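You operate a simulated robot arm through the tools that you are given. There is no shell and no other tool. Be economical: measure what you need, move in short steps, check, and stop when the job is done.

You run a simulated robot arm. Do the job below in one go: nothing can be reset, and whatever is moved stays where it is left.

JOB
Put one of the flat grey elements from the top of the press bench on the white base plate.

Only the result counts: the job must be done as asked and must still hold three seconds after the hand-in. Knocking over, shifting, dropping, spilling or breaking anything else fails it.

ROBOT AND FRAMES
A 7-joint arm with a two-finger parallel gripper, fixed in place. Base frame: the origin is at the foot of the arm, x ahead of it, y to its left, z up; the work surface is at about z = 0. Lengths are in mm, angles in degrees, forces in N, time in s.
With the tool pointing down near the work surface it reaches from about 220 to 580 mm from the base axis. Its first joint turns from -66.0 to 66.0 degrees. Payload 2.5 kg.
Tool frame: the origin (TCP) lies between the finger pads and is the grasp point; the fingertips stand 23 mm ahead of it; z points along the fingers, y is the line along which they close. Largest opening 94 mm; finger width 38, thickness 10; the body of the gripper, 54 by 96 mm, starts 39 mm behind the TCP.
Orientation is told as [roll, pitch, yaw] about the base's x, y, z axes, in that order, counted from this pose: with the fingers straight down and closing along the base's y, the tool's x points along the base's -x, its y along +y and its z along -z.

CONTROLS
- The arm moves only by the tool jog_arm. Its argument "series" is a list of rows, each a list of 3 entries, a list of its own where there are three numbers: the shift along the tool's x, y, z in units of 250 mm (1.0 is 250 mm), then the turn, a rotation vector about the tool's x, y, z in units of 180 degrees (1.0 is 180 degrees), then the closure in counts, from 0 (fully open) to 255 (shut). In form: [[[tx, ty, tz], [rx, ry, rz], jaw], ...]. A call has 1 to 20 rows; each row is the pose to reach, as a shift and turn from the pose commanded when the call began, along the tool's axes at that moment. A call with a number of a shift or a turn outside -1 to 1 is refused whole. A row lasts 0.2 s, in which the tool goes at most 50 mm and 8.6 degrees; a call with a longer step from one row to the next is refused whole, and so is a gripper value outside its range. A pose out of reach is approached as far as the arm can. The call stops where the force on the tool passes 40 N (or 10 N more than at its start, if that is more) or the arm is blocked; 0.2 s more then pass. Each finger travels about 108 mm/s and halts on what it meets, pressing with about 39 N; the grip force reading is that of the motor and also rises with nothing between the fingers. The clock runs only during rows and for 0.2 s after the last one: add rows that repeat a pose to give the fingers time. It gives the time, the measured TCP pose, the force on the tool (base axes), the opening and the grip force at its end, in the units of the frame above (readings bear some noise), and new pictures: "views" is both (left out), scene, wrist or none.
- Cameras (640 x 400 px; columns grow to the right, rows downward): "scene" is fixed at [119.6, -406.1, 545.7]; the picture's right is [0.83, -0.56, 0.00], its down [-0.30, -0.45, -0.84] and it looks along [0.47, 0.70, -0.54] (base axes); focal length 351 px, centre (320, 200). "wrist" rides on the gripper at [-39, 0, -44] in the tool frame; the picture's right is [0.00, -1.00, 0.00], its down [0.97, 0.00, -0.24] and it looks along [0.24, 0.00, 0.97] (tool axes); focal length 218 px, centre (320, 200). There is no depth. A picture from a camera that has moved, and an enlarged one, comes with that camera's place and axes in the base frame and with its lens.
- enlarge(camera, box): a new picture of the part [left, top, right, bottom] of that camera's present view, enlarged. No time passes.
- finish_job(): hands the job in; it is judged then, once.

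Go step by step. Nothing tells you positions but the pictures and the camera data: compare them with the known pose of the tool, close in by small moves and look again before you grip or let go. The budget is 90 turns and 150 pictures, counting those below and the enlarged ones. Unless the task says otherwise, let go and move clear before handing in, and close with one line.

The tools are called after ">>>" as a command line: name --argument value ..., lists and objects as JSON in quotes. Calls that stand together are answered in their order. jog_arm: Moves the arm, as the interface text tells. Its arguments: {"type":"object","properties":{"series":{"type":"array","items":{"type":"array"}},"views":{"type":"string","enum":["both","scene","wrist","none"]}},"required":["series"]} The other tools are called the same way: enlarge (camera, box) takes an enlarged picture of a part of a camera's view; finish_job () hands the job in.

At the start:

```text
time: 0.0
ee_pos: [387.6, 30.4, 255.3]
orientation: [-0.1, 0.0, -0.1]
contact_force: [-0.4, 0.8, 0.0]
width: 94.0
grip_force: 0.1
```

scene: 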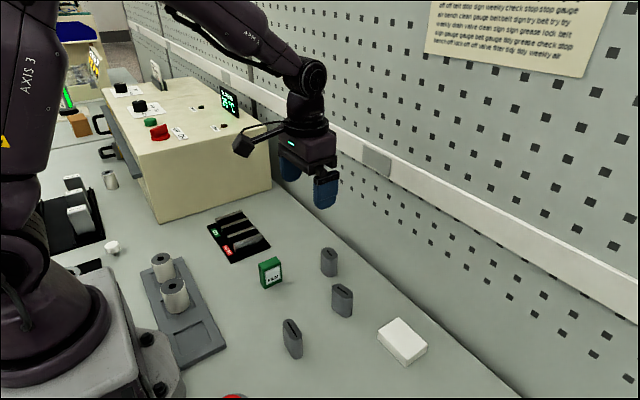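
wrist: 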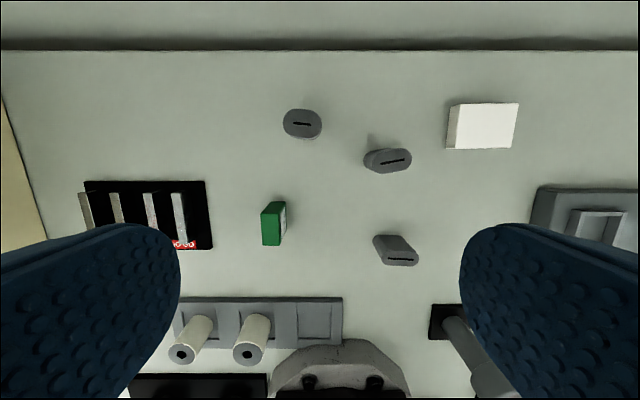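

I see three grey slotted oval pieces, a white block, a rack and a beige bench. I'll enlarge the views to identify the elements before moving.

>>> enlarge --camera "scene" --box '[200, 190, 440, 400]'

>>> enlarge --camera "scene" --box '[40, 60, 280, 260]'

>>> enlarge --camera "wrist" --box '[240, 80, 640, 330]'

```text
1.90 times, centred on (320, 295) of scene
camera zoom: at [119.6, -406.1, 545.7], right [0.83, -0.56, 0.0], down [-0.3, -0.45, -0.84], along [0.47, 0.7, -0.54], focal length 669 px, centre (320, 19)
```

zoom: 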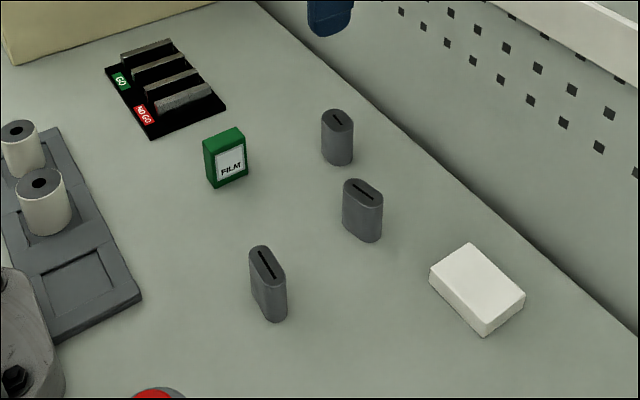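

```text
2.00 times, centred on (160, 160) of scene
camera zoom: at [119.6, -406.1, 545.7], right [0.83, -0.56, 0.0], down [-0.3, -0.45, -0.84], along [0.47, 0.7, -0.54], focal length 702 px, centre (640, 280)
```

zoom: 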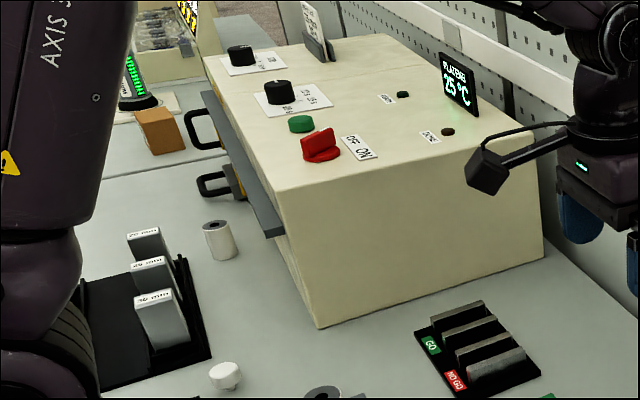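

```text
1.60 times, centred on (440, 205) of wrist
camera zoom: at [426.6, 31.3, 299.1], right [0.0, -1.0, 0.0], down [-0.97, 0.0, 0.24], along [-0.24, 0.0, -0.97], focal length 349 px, centre (128, 192)
```

zoom: 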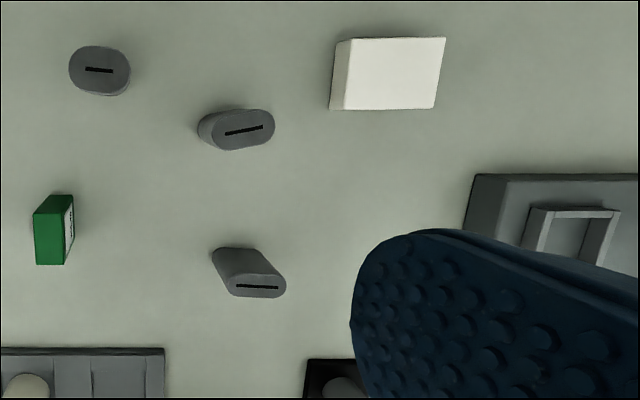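

The whole right side is hidden from the scene view. I'll survey it with the wrist camera by moving to -y and up a little.

>>> jog_arm --series '[[[0, -0.18, -0.04], [0, 0, 0], 0], [[0, -0.36, -0.08], [0, 0, 0], 0], [[0, -0.54, -0.12], [0, 0, 0], 0], [[0, -0.72, -0.16], [0, 0, 0], 0], [[0, -0.8, -0.2], [0, 0, 0], 0], [[0, -0.8, -0.2], [0, 0, 0], 0]]'

```text
time: 1.4
ee_pos: [389.1, -168.8, 303.4]
orientation: [0.0, -0.1, -0.1]
contact_force: [-0.8, 0.4, -0.1]
width: 93.8
grip_force: 0.1
camera wrist: at [428.1, -167.8, 348.6], right [0.0, -1.0, 0.0], down [-0.97, 0.0, 0.24], along [-0.24, 0.0, -0.97], focal length 218 px, centre (320, 200)
```

scene: 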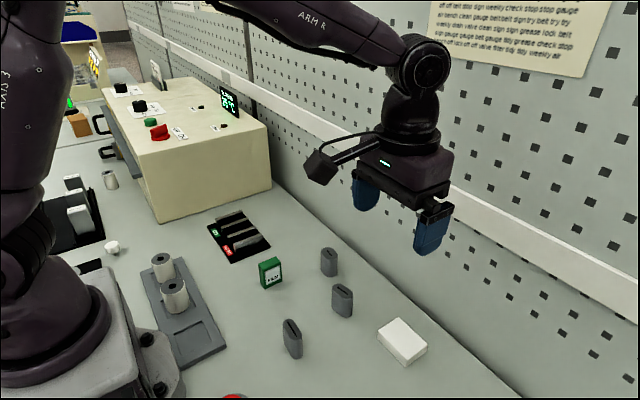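
wrist: 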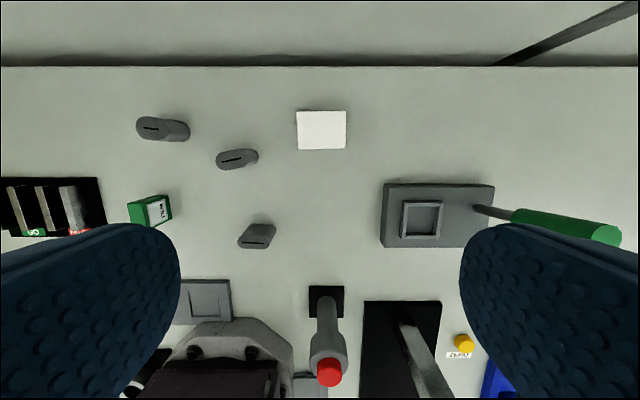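

The white block at about (450, -171) is the only white plate, and the three grey slotted pieces stand at about (452, 50), (411, -53) and (290, -74), with tops near z = 50. Next I'll look at the three from above to compare shapes.

>>> jog_arm --series '[[[-0.03, 0.18, 0], [0, 0, 0], 0], [[-0.06, 0.36, 0], [0, 0, 0], 0], [[-0.1, 0.5, 0], [0, 0, 0], 0], [[-0.12, 0.58, 0], [0, 0, 0], 0], [[-0.12, 0.58, 0], [0, 0, 0], 0]]' --views "none"

>>> enlarge --camera "wrist" --box '[200, 80, 440, 280]'

>>> enlarge --camera "scene" --box '[260, 230, 440, 370]'

```text
time: 2.6
ee_pos: [417.5, -23.7, 303.3]
orientation: [0.0, 0.0, 0.0]
contact_force: [-0.4, -0.1, 0.2]
width: 93.9
grip_force: 0.2
```

```text
2.00 times, centred on (320, 180) of wrist
camera zoom: at [456.3, -22.3, 347.9], right [0.0, -1.0, 0.0], down [-0.97, 0.0, 0.24], along [-0.24, 0.0, -0.97], focal length 436 px, centre (320, 240)
```

zoom: 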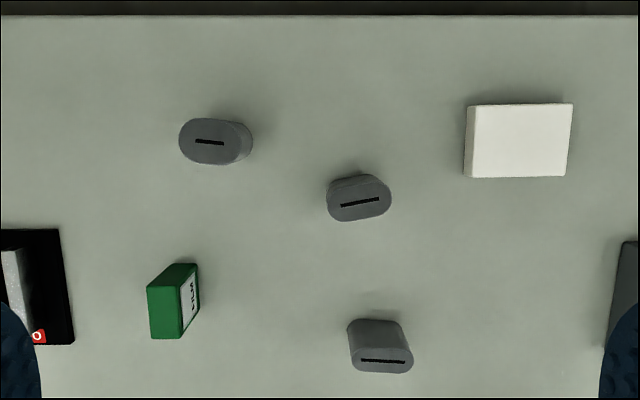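

```text
2.86 times, centred on (350, 300) of scene
camera zoom: at [119.6, -406.1, 545.7], right [0.83, -0.56, 0.0], down [-0.3, -0.45, -0.84], along [0.47, 0.7, -0.54], focal length 1003 px, centre (234, -86)
```

zoom: 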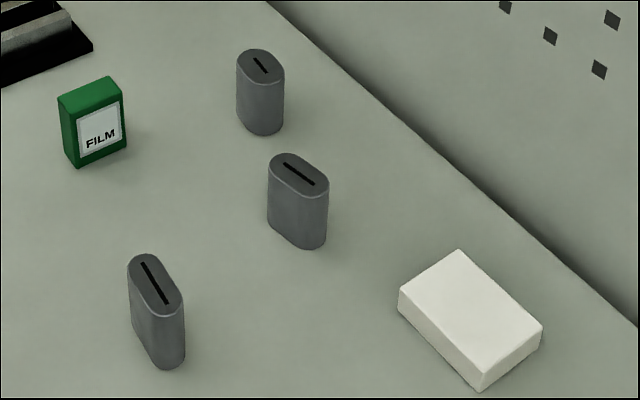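

The near piece at about (290, -75) is clearly the flattest, with its slot almost along base y, so I'll take that one. I'll turn the gripper about 94° to close across its thin side and hover above it.

>>> jog_arm --series '[[[0.043, -0.017, 0.033], [0, 0, 0.0435], 0], [[0.085, -0.034, 0.067], [0, 0, 0.087], 0], [[0.128, -0.051, 0.1], [0, 0, 0.1305], 0], [[0.17, -0.068, 0.133], [0, 0, 0.174], 0], [[0.213, -0.085, 0.167], [0, 0, 0.2175], 0], [[0.256, -0.102, 0.2], [0, 0, 0.261], 0], [[0.3, -0.119, 0.233], [0, 0, 0.3045], 0], [[0.341, -0.136, 0.267], [0, 0, 0.348], 0], [[0.384, -0.153, 0.3], [0, 0, 0.3915], 0], [[0.427, -0.17, 0.333], [0, 0, 0.435], 0], [[0.47, -0.187, 0.367], [0, 0, 0.4785], 0], [[0.512, -0.204, 0.4], [0, 0, 0.522], 0], [[0.512, -0.204, 0.4], [0, 0, 0.522], 0], [[0.512, -0.204, 0.4], [0, 0, 0.522], 0]]'

```text
time: 5.6
ee_pos: [288.4, -75.8, 204.4]
orientation: [0.0, 0.0, -94.0]
contact_force: [0.0, 0.2, 0.1]
width: 94.0
grip_force: 0.0
camera wrist: at [286.3, -114.2, 248.9], right [-1.0, 0.07, 0.0], down [0.07, 0.97, 0.24], along [0.02, 0.24, -0.97], focal length 218 px, centre (320, 200)
```

scene: 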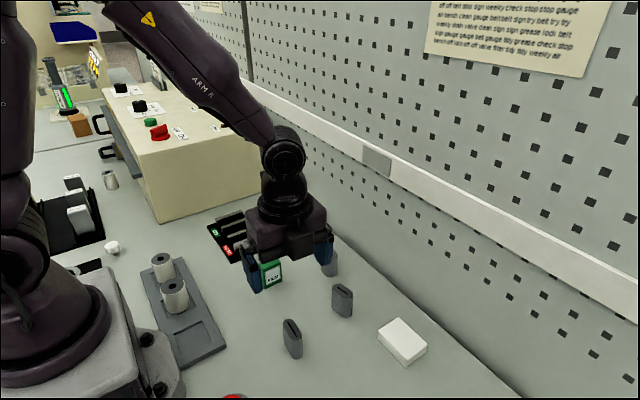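
wrist: 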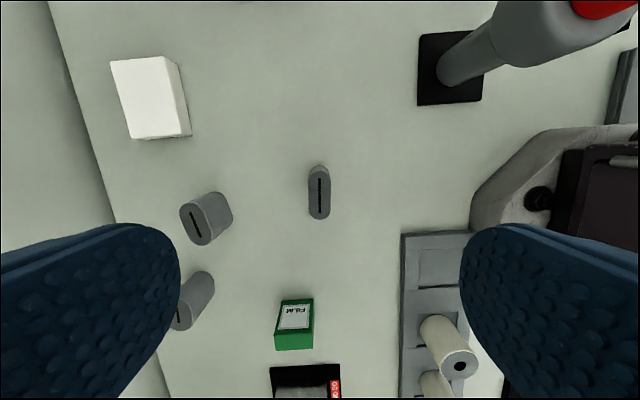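

The piece is centred between the fingers with its top at about (290, -70), and the alignment is good. I'll descend partway and check.

>>> jog_arm --series '[[[0.024, 0, 0.14], [0, 0, 0], 0], [[0.024, 0, 0.28], [0, 0, 0], 0], [[0.024, 0, 0.4], [0, 0, 0], 0], [[0.024, 0, 0.4], [0, 0, 0], 0]]'

```text
time: 6.6
ee_pos: [289.3, -69.9, 103.2]
orientation: [0.0, 0.0, -94.0]
contact_force: [0.3, -0.6, 0.3]
width: 93.9
grip_force: 0.0
camera wrist: at [286.4, -108.2, 147.9], right [-1.0, 0.07, 0.0], down [0.07, 0.97, 0.24], along [0.02, 0.24, -0.97], focal length 218 px, centre (320, 200)
```

scene: 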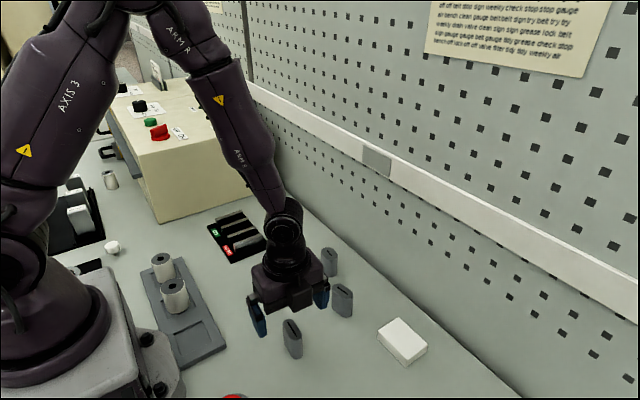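
wrist: 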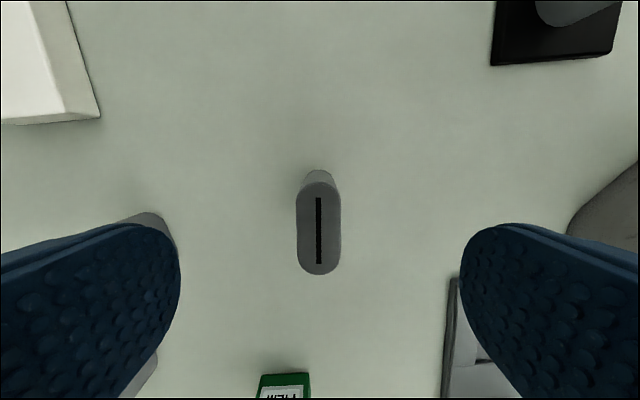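

Still well centred, with the top at z≈50. I'll descend to a TCP height of 33 mm and look before closing.

>>> jog_arm --series '[[[0, 0, 0.1], [0, 0, 0], 0], [[0, 0, 0.2], [0, 0, 0], 0], [[0, 0, 0.28], [0, 0, 0], 0], [[0, 0, 0.28], [0, 0, 0], 0]]'

```text
time: 7.6
ee_pos: [291.2, -69.7, 34.2]
orientation: [0.1, 0.1, -94.1]
contact_force: [-0.2, -0.5, 0.2]
width: 94.0
grip_force: 0.0
camera wrist: at [287.5, -107.4, 78.9], right [-1.0, 0.07, 0.0], down [0.07, 0.97, 0.24], along [0.02, 0.24, -0.97], focal length 218 px, centre (320, 200)
```

scene: 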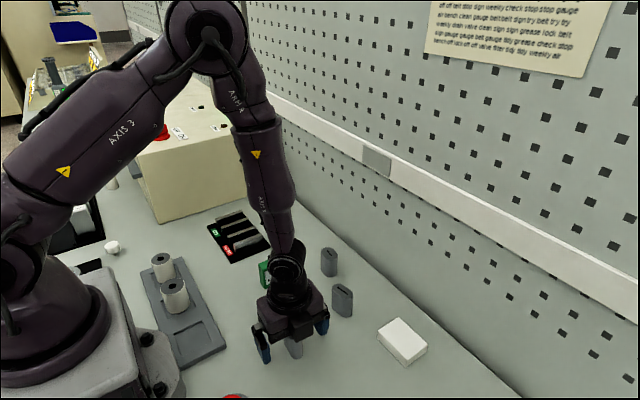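
wrist: 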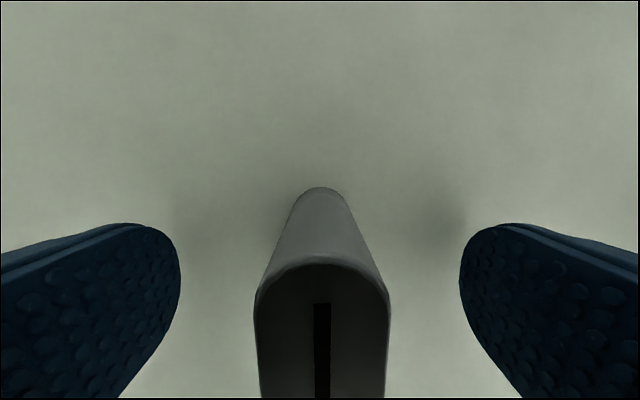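

Fingers straddle the piece symmetrically. Closing now.

>>> jog_arm --series '[[[0, 0, 0], [0, 0, 0], 120], [[0, 0, 0], [0, 0, 0], 180], [[0, 0, 0], [0, 0, 0], 220], [[0, 0, 0], [0, 0, 0], 220], [[0, 0, 0], [0, 0, 0], 220]]'

```text
time: 8.8
ee_pos: [290.8, -69.0, 34.9]
orientation: [0.0, 0.1, -94.0]
contact_force: [0.2, -0.9, 0.6]
width: 20.6
grip_force: 38.9
camera wrist: at [287.4, -107.4, 79.2], right [-1.0, 0.07, 0.0], down [0.07, 0.97, 0.24], along [0.02, 0.24, -0.97], focal length 218 px, centre (320, 200)
```

scene: 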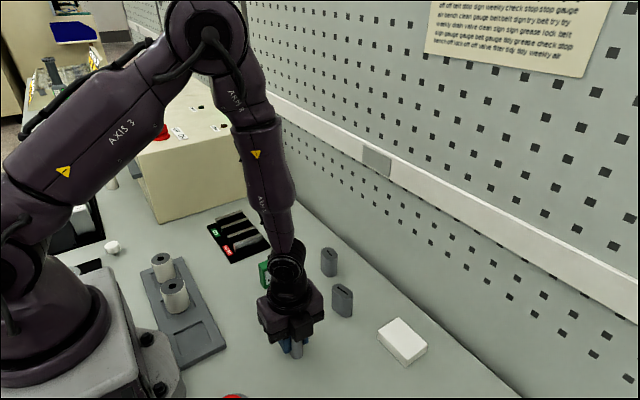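
wrist: 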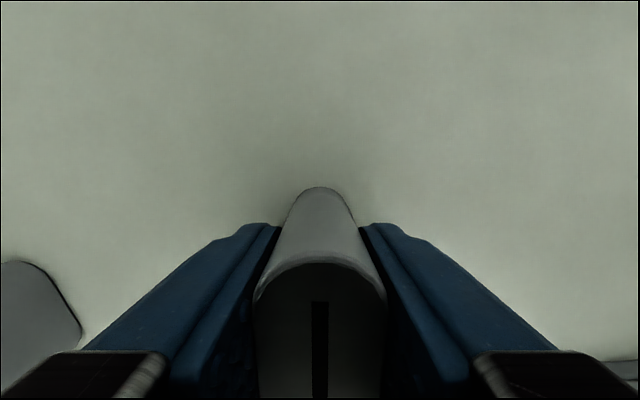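

Gripped at 20.6 mm width. Lifting straight up, then moving over the plate while staying well above everything.

>>> jog_arm --series '[[[0, 0, -0.06], [0, 0, 0], 220], [[0, 0, -0.2], [0, 0, 0], 220], [[0, 0, -0.36], [0, 0, 0], 220], [[0, 0, -0.48], [0, 0, 0], 220], [[-0.06, 0.11, -0.48], [0, 0, 0], 220], [[-0.12, 0.22, -0.48], [0, 0, 0], 220], [[-0.18, 0.33, -0.48], [0, 0, 0], 220], [[-0.24, 0.44, -0.48], [0, 0, 0], 220], [[-0.3, 0.55, -0.48], [0, 0, 0], 220], [[-0.363, 0.663, -0.48], [0, 0, 0], 220], [[-0.363, 0.663, -0.48], [0, 0, 0], 220], [[-0.363, 0.663, -0.48], [0, 0, 0], 220]]'

```text
time: 11.4
ee_pos: [449.1, -170.6, 155.3]
orientation: [0.0, 0.0, -93.9]
contact_force: [-0.4, 0.6, -0.4]
width: 20.3
grip_force: 39.3
camera wrist: at [446.8, -209.3, 199.1], right [-1.0, 0.07, 0.0], down [0.07, 0.97, 0.24], along [0.02, 0.24, -0.97], focal length 218 px, centre (320, 200)
```

scene: 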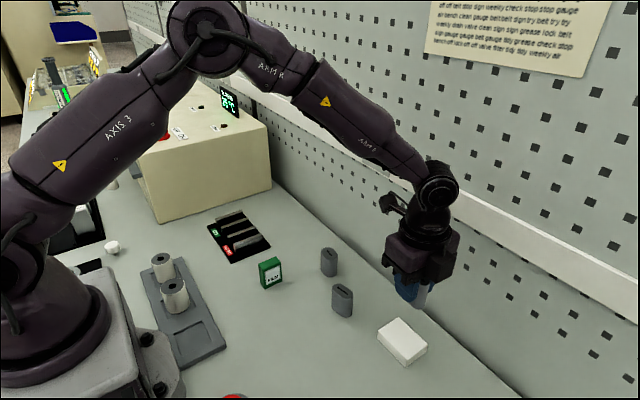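
wrist: 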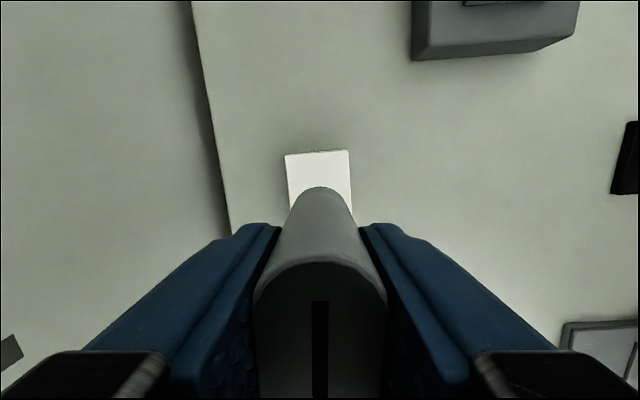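

The plate is aligned with the base axes, centred at about (450, -169), with its top around z=15–20. I'll turn the piece by 4° to match and descend to roughly 15 mm above it.

>>> jog_arm --series '[[[0.003, 0.003, 0.1], [0, 0, -0.011], 220], [[0.006, 0.004, 0.2], [0, 0, -0.022], 220], [[0.006, 0.004, 0.28], [0, 0, -0.022], 220], [[0.006, 0.004, 0.34], [0, 0, -0.022], 220], [[0.006, 0.004, 0.34], [0, 0, -0.022], 220]]'

>>> enlarge --camera "scene" --box '[340, 240, 480, 380]'

```text
time: 12.6
ee_pos: [450.6, -170.4, 70.9]
orientation: [-0.1, 0.0, -90.0]
contact_force: [0.0, 0.6, -0.6]
width: 20.6
grip_force: 39.1
camera wrist: at [450.2, -208.3, 114.5], right [-1.0, 0.0, 0.0], down [0.0, 0.97, 0.24], along [0.0, 0.24, -0.97], focal length 218 px, centre (320, 200)
```

scene: 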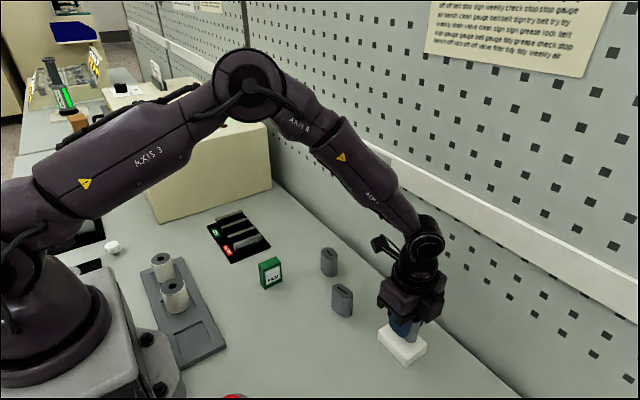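
wrist: 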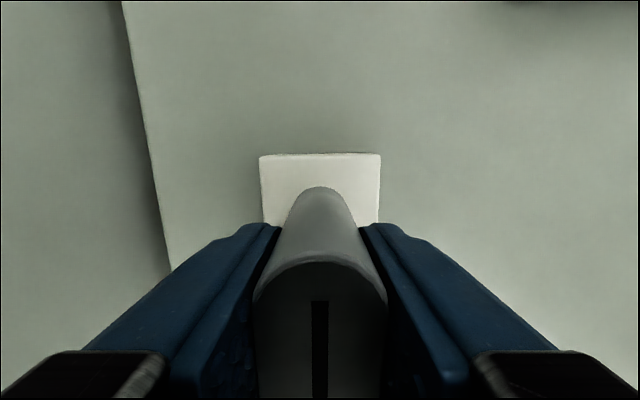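

```text
2.86 times, centred on (410, 310) of scene
camera zoom: at [119.6, -406.1, 545.7], right [0.83, -0.56, 0.0], down [-0.3, -0.45, -0.84], along [0.47, 0.7, -0.54], focal length 1003 px, centre (63, -114)
```

zoom: 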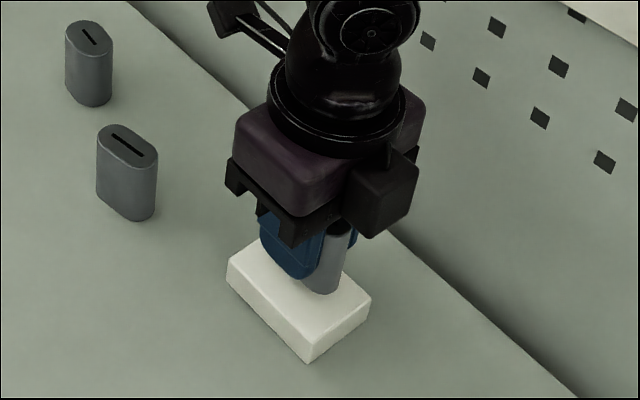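

Centred over the plate in both directions. I'll lower in small steps, watching the force.

>>> jog_arm --series '[[[0, 0, 0.016], [0, 0, 0], 220], [[0, 0, 0.032], [0, 0, 0], 220], [[0, 0, 0.044], [0, 0, 0], 220], [[0, 0, 0.044], [0, 0, 0], 220]]' --views "wrist"

>>> enlarge --camera "scene" --box '[380, 310, 440, 370]'

```text
time: 13.6
ee_pos: [451.0, -171.0, 58.4]
orientation: [0.0, 0.0, -90.0]
contact_force: [-0.3, 0.3, -0.7]
width: 20.4
grip_force: 39.5
camera wrist: at [450.6, -208.4, 103.3], right [-1.0, 0.0, 0.0], down [0.0, 0.97, 0.24], along [0.0, 0.24, -0.97], focal length 218 px, centre (320, 200)
```

wrist: 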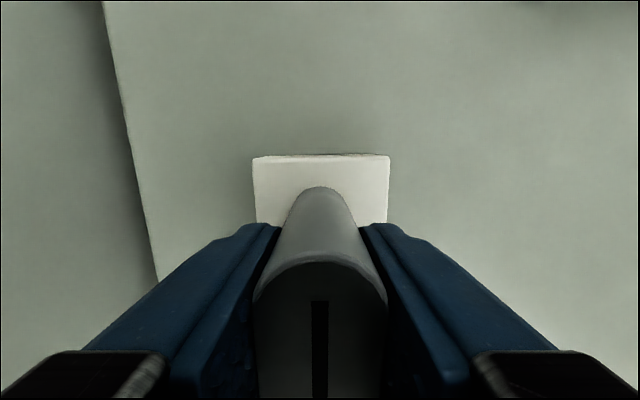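

```text
6.67 times, centred on (410, 340) of scene
camera zoom: at [119.6, -406.1, 545.7], right [0.83, -0.56, 0.0], down [-0.3, -0.45, -0.84], along [0.47, 0.7, -0.54], focal length 2340 px, centre (-280, -733)
```

zoom: 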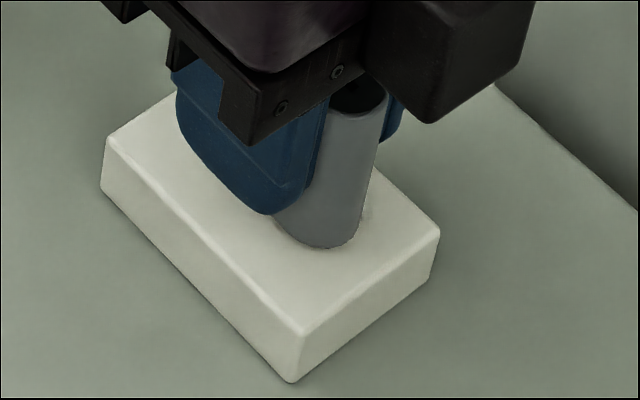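

The gap is perhaps 5–8 mm. I'll lower in 1 mm rows.

>>> jog_arm --series '[[[0, 0, 0.006], [0, 0, 0], 220], [[0, 0, 0.012], [0, 0, 0], 220], [[0, 0, 0.016], [0, 0, 0], 220], [[0, 0, 0.016], [0, 0, 0], 220]]' --views "none"

>>> enlarge --camera "scene" --box '[380, 310, 440, 370]'

```text
time: 14.6
ee_pos: [451.2, -170.3, 57.4]
orientation: [0.2, -0.2, -90.0]
contact_force: [-6.8, 1.6, 25.7]
width: 20.7
grip_force: 39.4
```

```text
6.67 times, centred on (410, 340) of scene
camera zoom: at [119.5, -406.0, 545.8], right [0.83, -0.56, 0.0], down [-0.3, -0.45, -0.84], along [0.47, 0.7, -0.54], focal length 2340 px, centre (-280, -733)
```

zoom: 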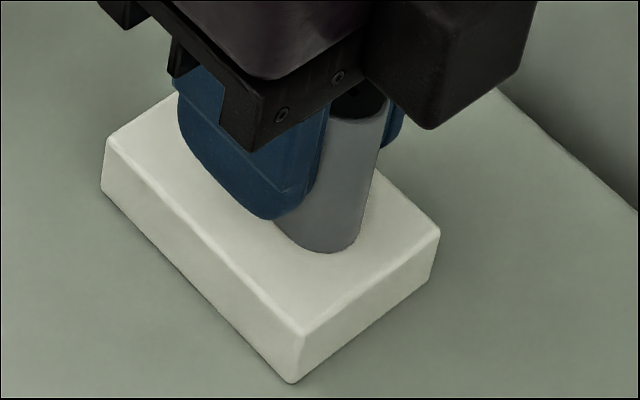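

Contact with the plate (about 26 N). I'll ease off most of the load before releasing.

>>> jog_arm --series '[[[0, 0, -0.006], [0, 0, 0], 220], [[0, 0, -0.006], [0, 0, 0], 220]]' --views "none"

```text
time: 15.2
ee_pos: [451.5, -168.6, 55.8]
orientation: [0.2, -0.1, -90.0]
contact_force: [3.0, -2.2, 12.3]
width: 20.5
grip_force: 38.6
```

>>> jog_arm --series '[[[0, 0, -0.003], [0, 0, 0], 220], [[0, 0, -0.003], [0, 0, 0], 220]]' --views "wrist"

>>> enlarge --camera "scene" --box '[380, 310, 440, 370]'

```text
time: 15.8
ee_pos: [449.8, -168.5, 56.6]
orientation: [0.0, 0.0, -90.1]
contact_force: [1.1, -0.7, 4.1]
width: 20.8
grip_force: 39.0
camera wrist: at [449.9, -207.5, 100.9], right [-1.0, 0.0, 0.0], down [0.0, 0.97, 0.24], along [0.0, 0.24, -0.97], focal length 218 px, centre (320, 200)
```

wrist: 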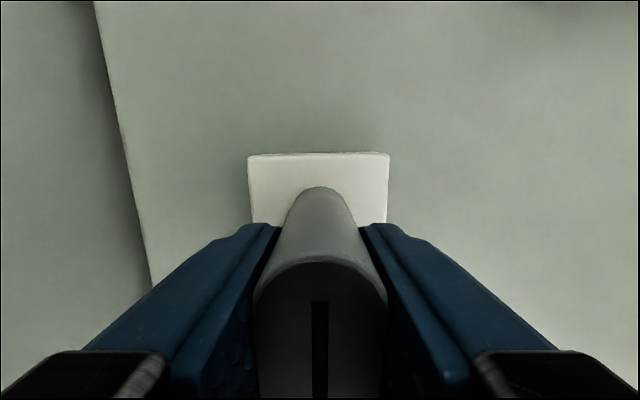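

```text
6.67 times, centred on (410, 340) of scene
camera zoom: at [119.6, -406.1, 545.7], right [0.83, -0.56, 0.0], down [-0.3, -0.45, -0.84], along [0.47, 0.7, -0.54], focal length 2340 px, centre (-280, -733)
```

zoom: 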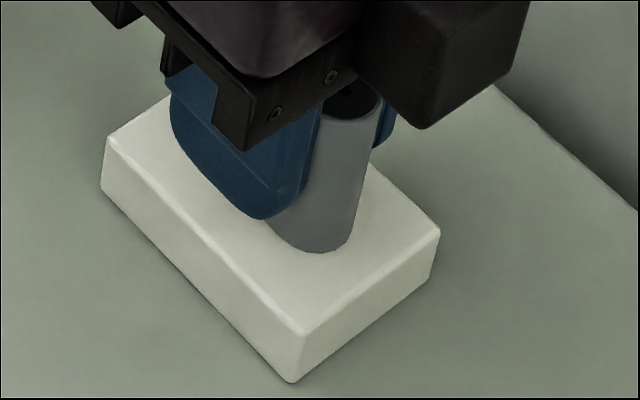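

The load is down to 4 N, and the piece sits upright on the plate, which hasn't moved. I'll open gradually and then look.

>>> jog_arm --series '[[[0, 0, 0], [0, 0, 0], 190], [[0, 0, 0], [0, 0, 0], 170], [[0, 0, 0], [0, 0, 0], 140], [[0, 0, 0], [0, 0, 0], 100], [[0, 0, 0], [0, 0, 0], 60], [[0, 0, 0], [0, 0, 0], 60]]'

```text
time: 17.2
ee_pos: [451.1, -170.4, 57.2]
orientation: [0.0, 0.0, -89.9]
contact_force: [0.2, 0.4, -0.3]
width: 71.8
grip_force: 0.1
camera wrist: at [450.5, -207.9, 101.7], right [-1.0, 0.0, 0.0], down [0.0, 0.97, 0.24], along [0.0, 0.24, -0.97], focal length 218 px, centre (320, 200)
```

scene: 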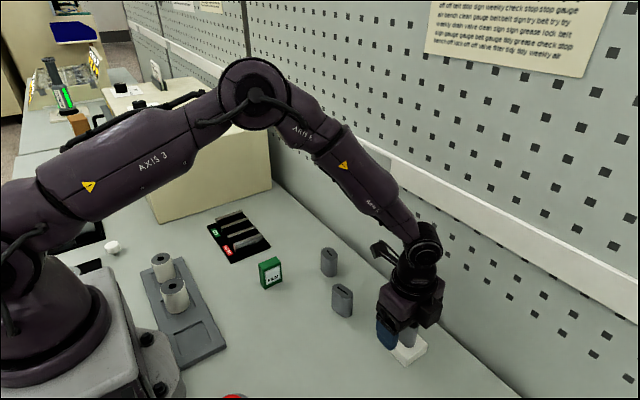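
wrist: 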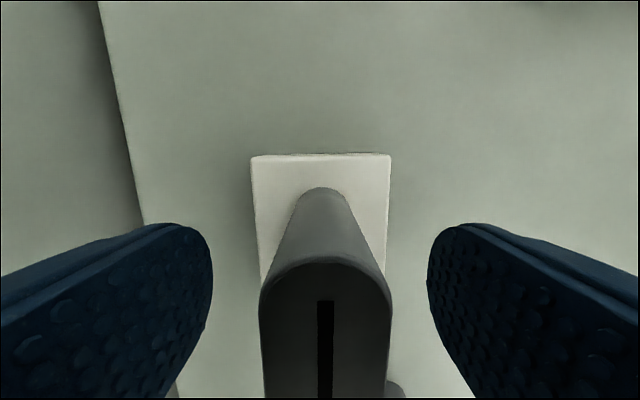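

Released and standing. Retreating straight up.

>>> jog_arm --series '[[[0, 0, -0.06], [0, 0, 0], 60], [[0, 0, -0.2], [0, 0, 0], 60], [[0, 0, -0.36], [0, 0, 0], 60], [[0, 0, -0.52], [0, 0, 0], 60], [[0, 0, -0.6], [0, 0, 0], 60], [[0, 0, -0.6], [0, 0, 0], 60]]'

>>> enlarge --camera "scene" --box '[320, 250, 480, 390]'

```text
time: 18.6
ee_pos: [449.6, -170.3, 208.4]
orientation: [0.0, 0.0, -90.0]
contact_force: [0.8, 0.4, 0.0]
width: 72.0
grip_force: 0.0
camera wrist: at [450.0, -208.8, 253.3], right [-1.0, 0.0, 0.0], down [0.0, 0.97, 0.24], along [0.0, 0.24, -0.97], focal length 218 px, centre (320, 200)
```

scene: 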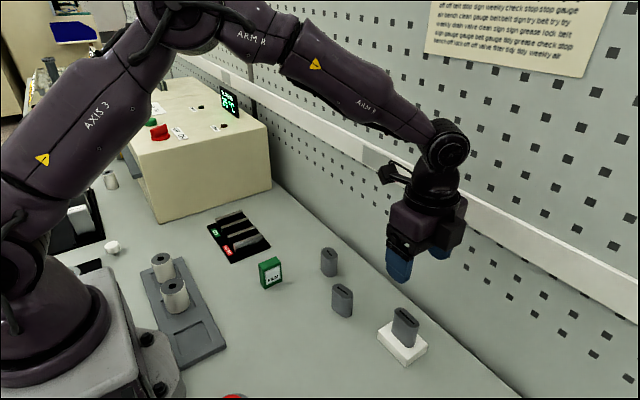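
wrist: 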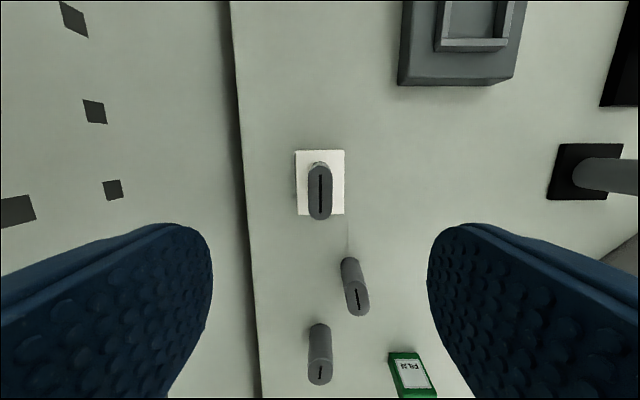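

```text
2.86 times, centred on (400, 320) of scene
camera zoom: at [119.6, -406.1, 545.7], right [0.83, -0.56, 0.0], down [-0.3, -0.45, -0.84], along [0.47, 0.7, -0.54], focal length 1003 px, centre (91, -143)
```

zoom: 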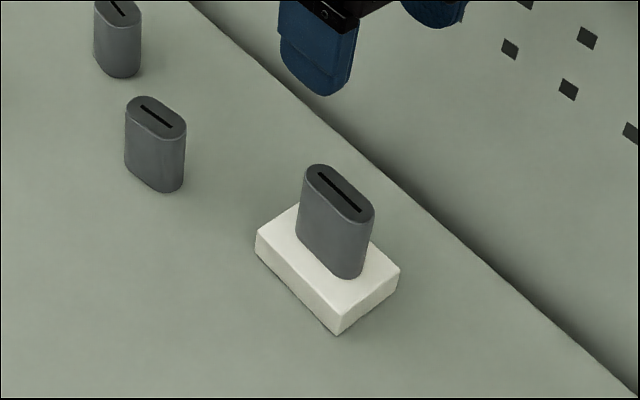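

The flat grey element stands upright in the middle of the white plate, the gripper is clear and nothing else has moved. Handing in.

>>> finish_job

```text
The job is handed in.
```

I put the flattest of the three grey slotted pieces on the white base plate, where it stood upright when I handed the job in, and nothing else was moved.
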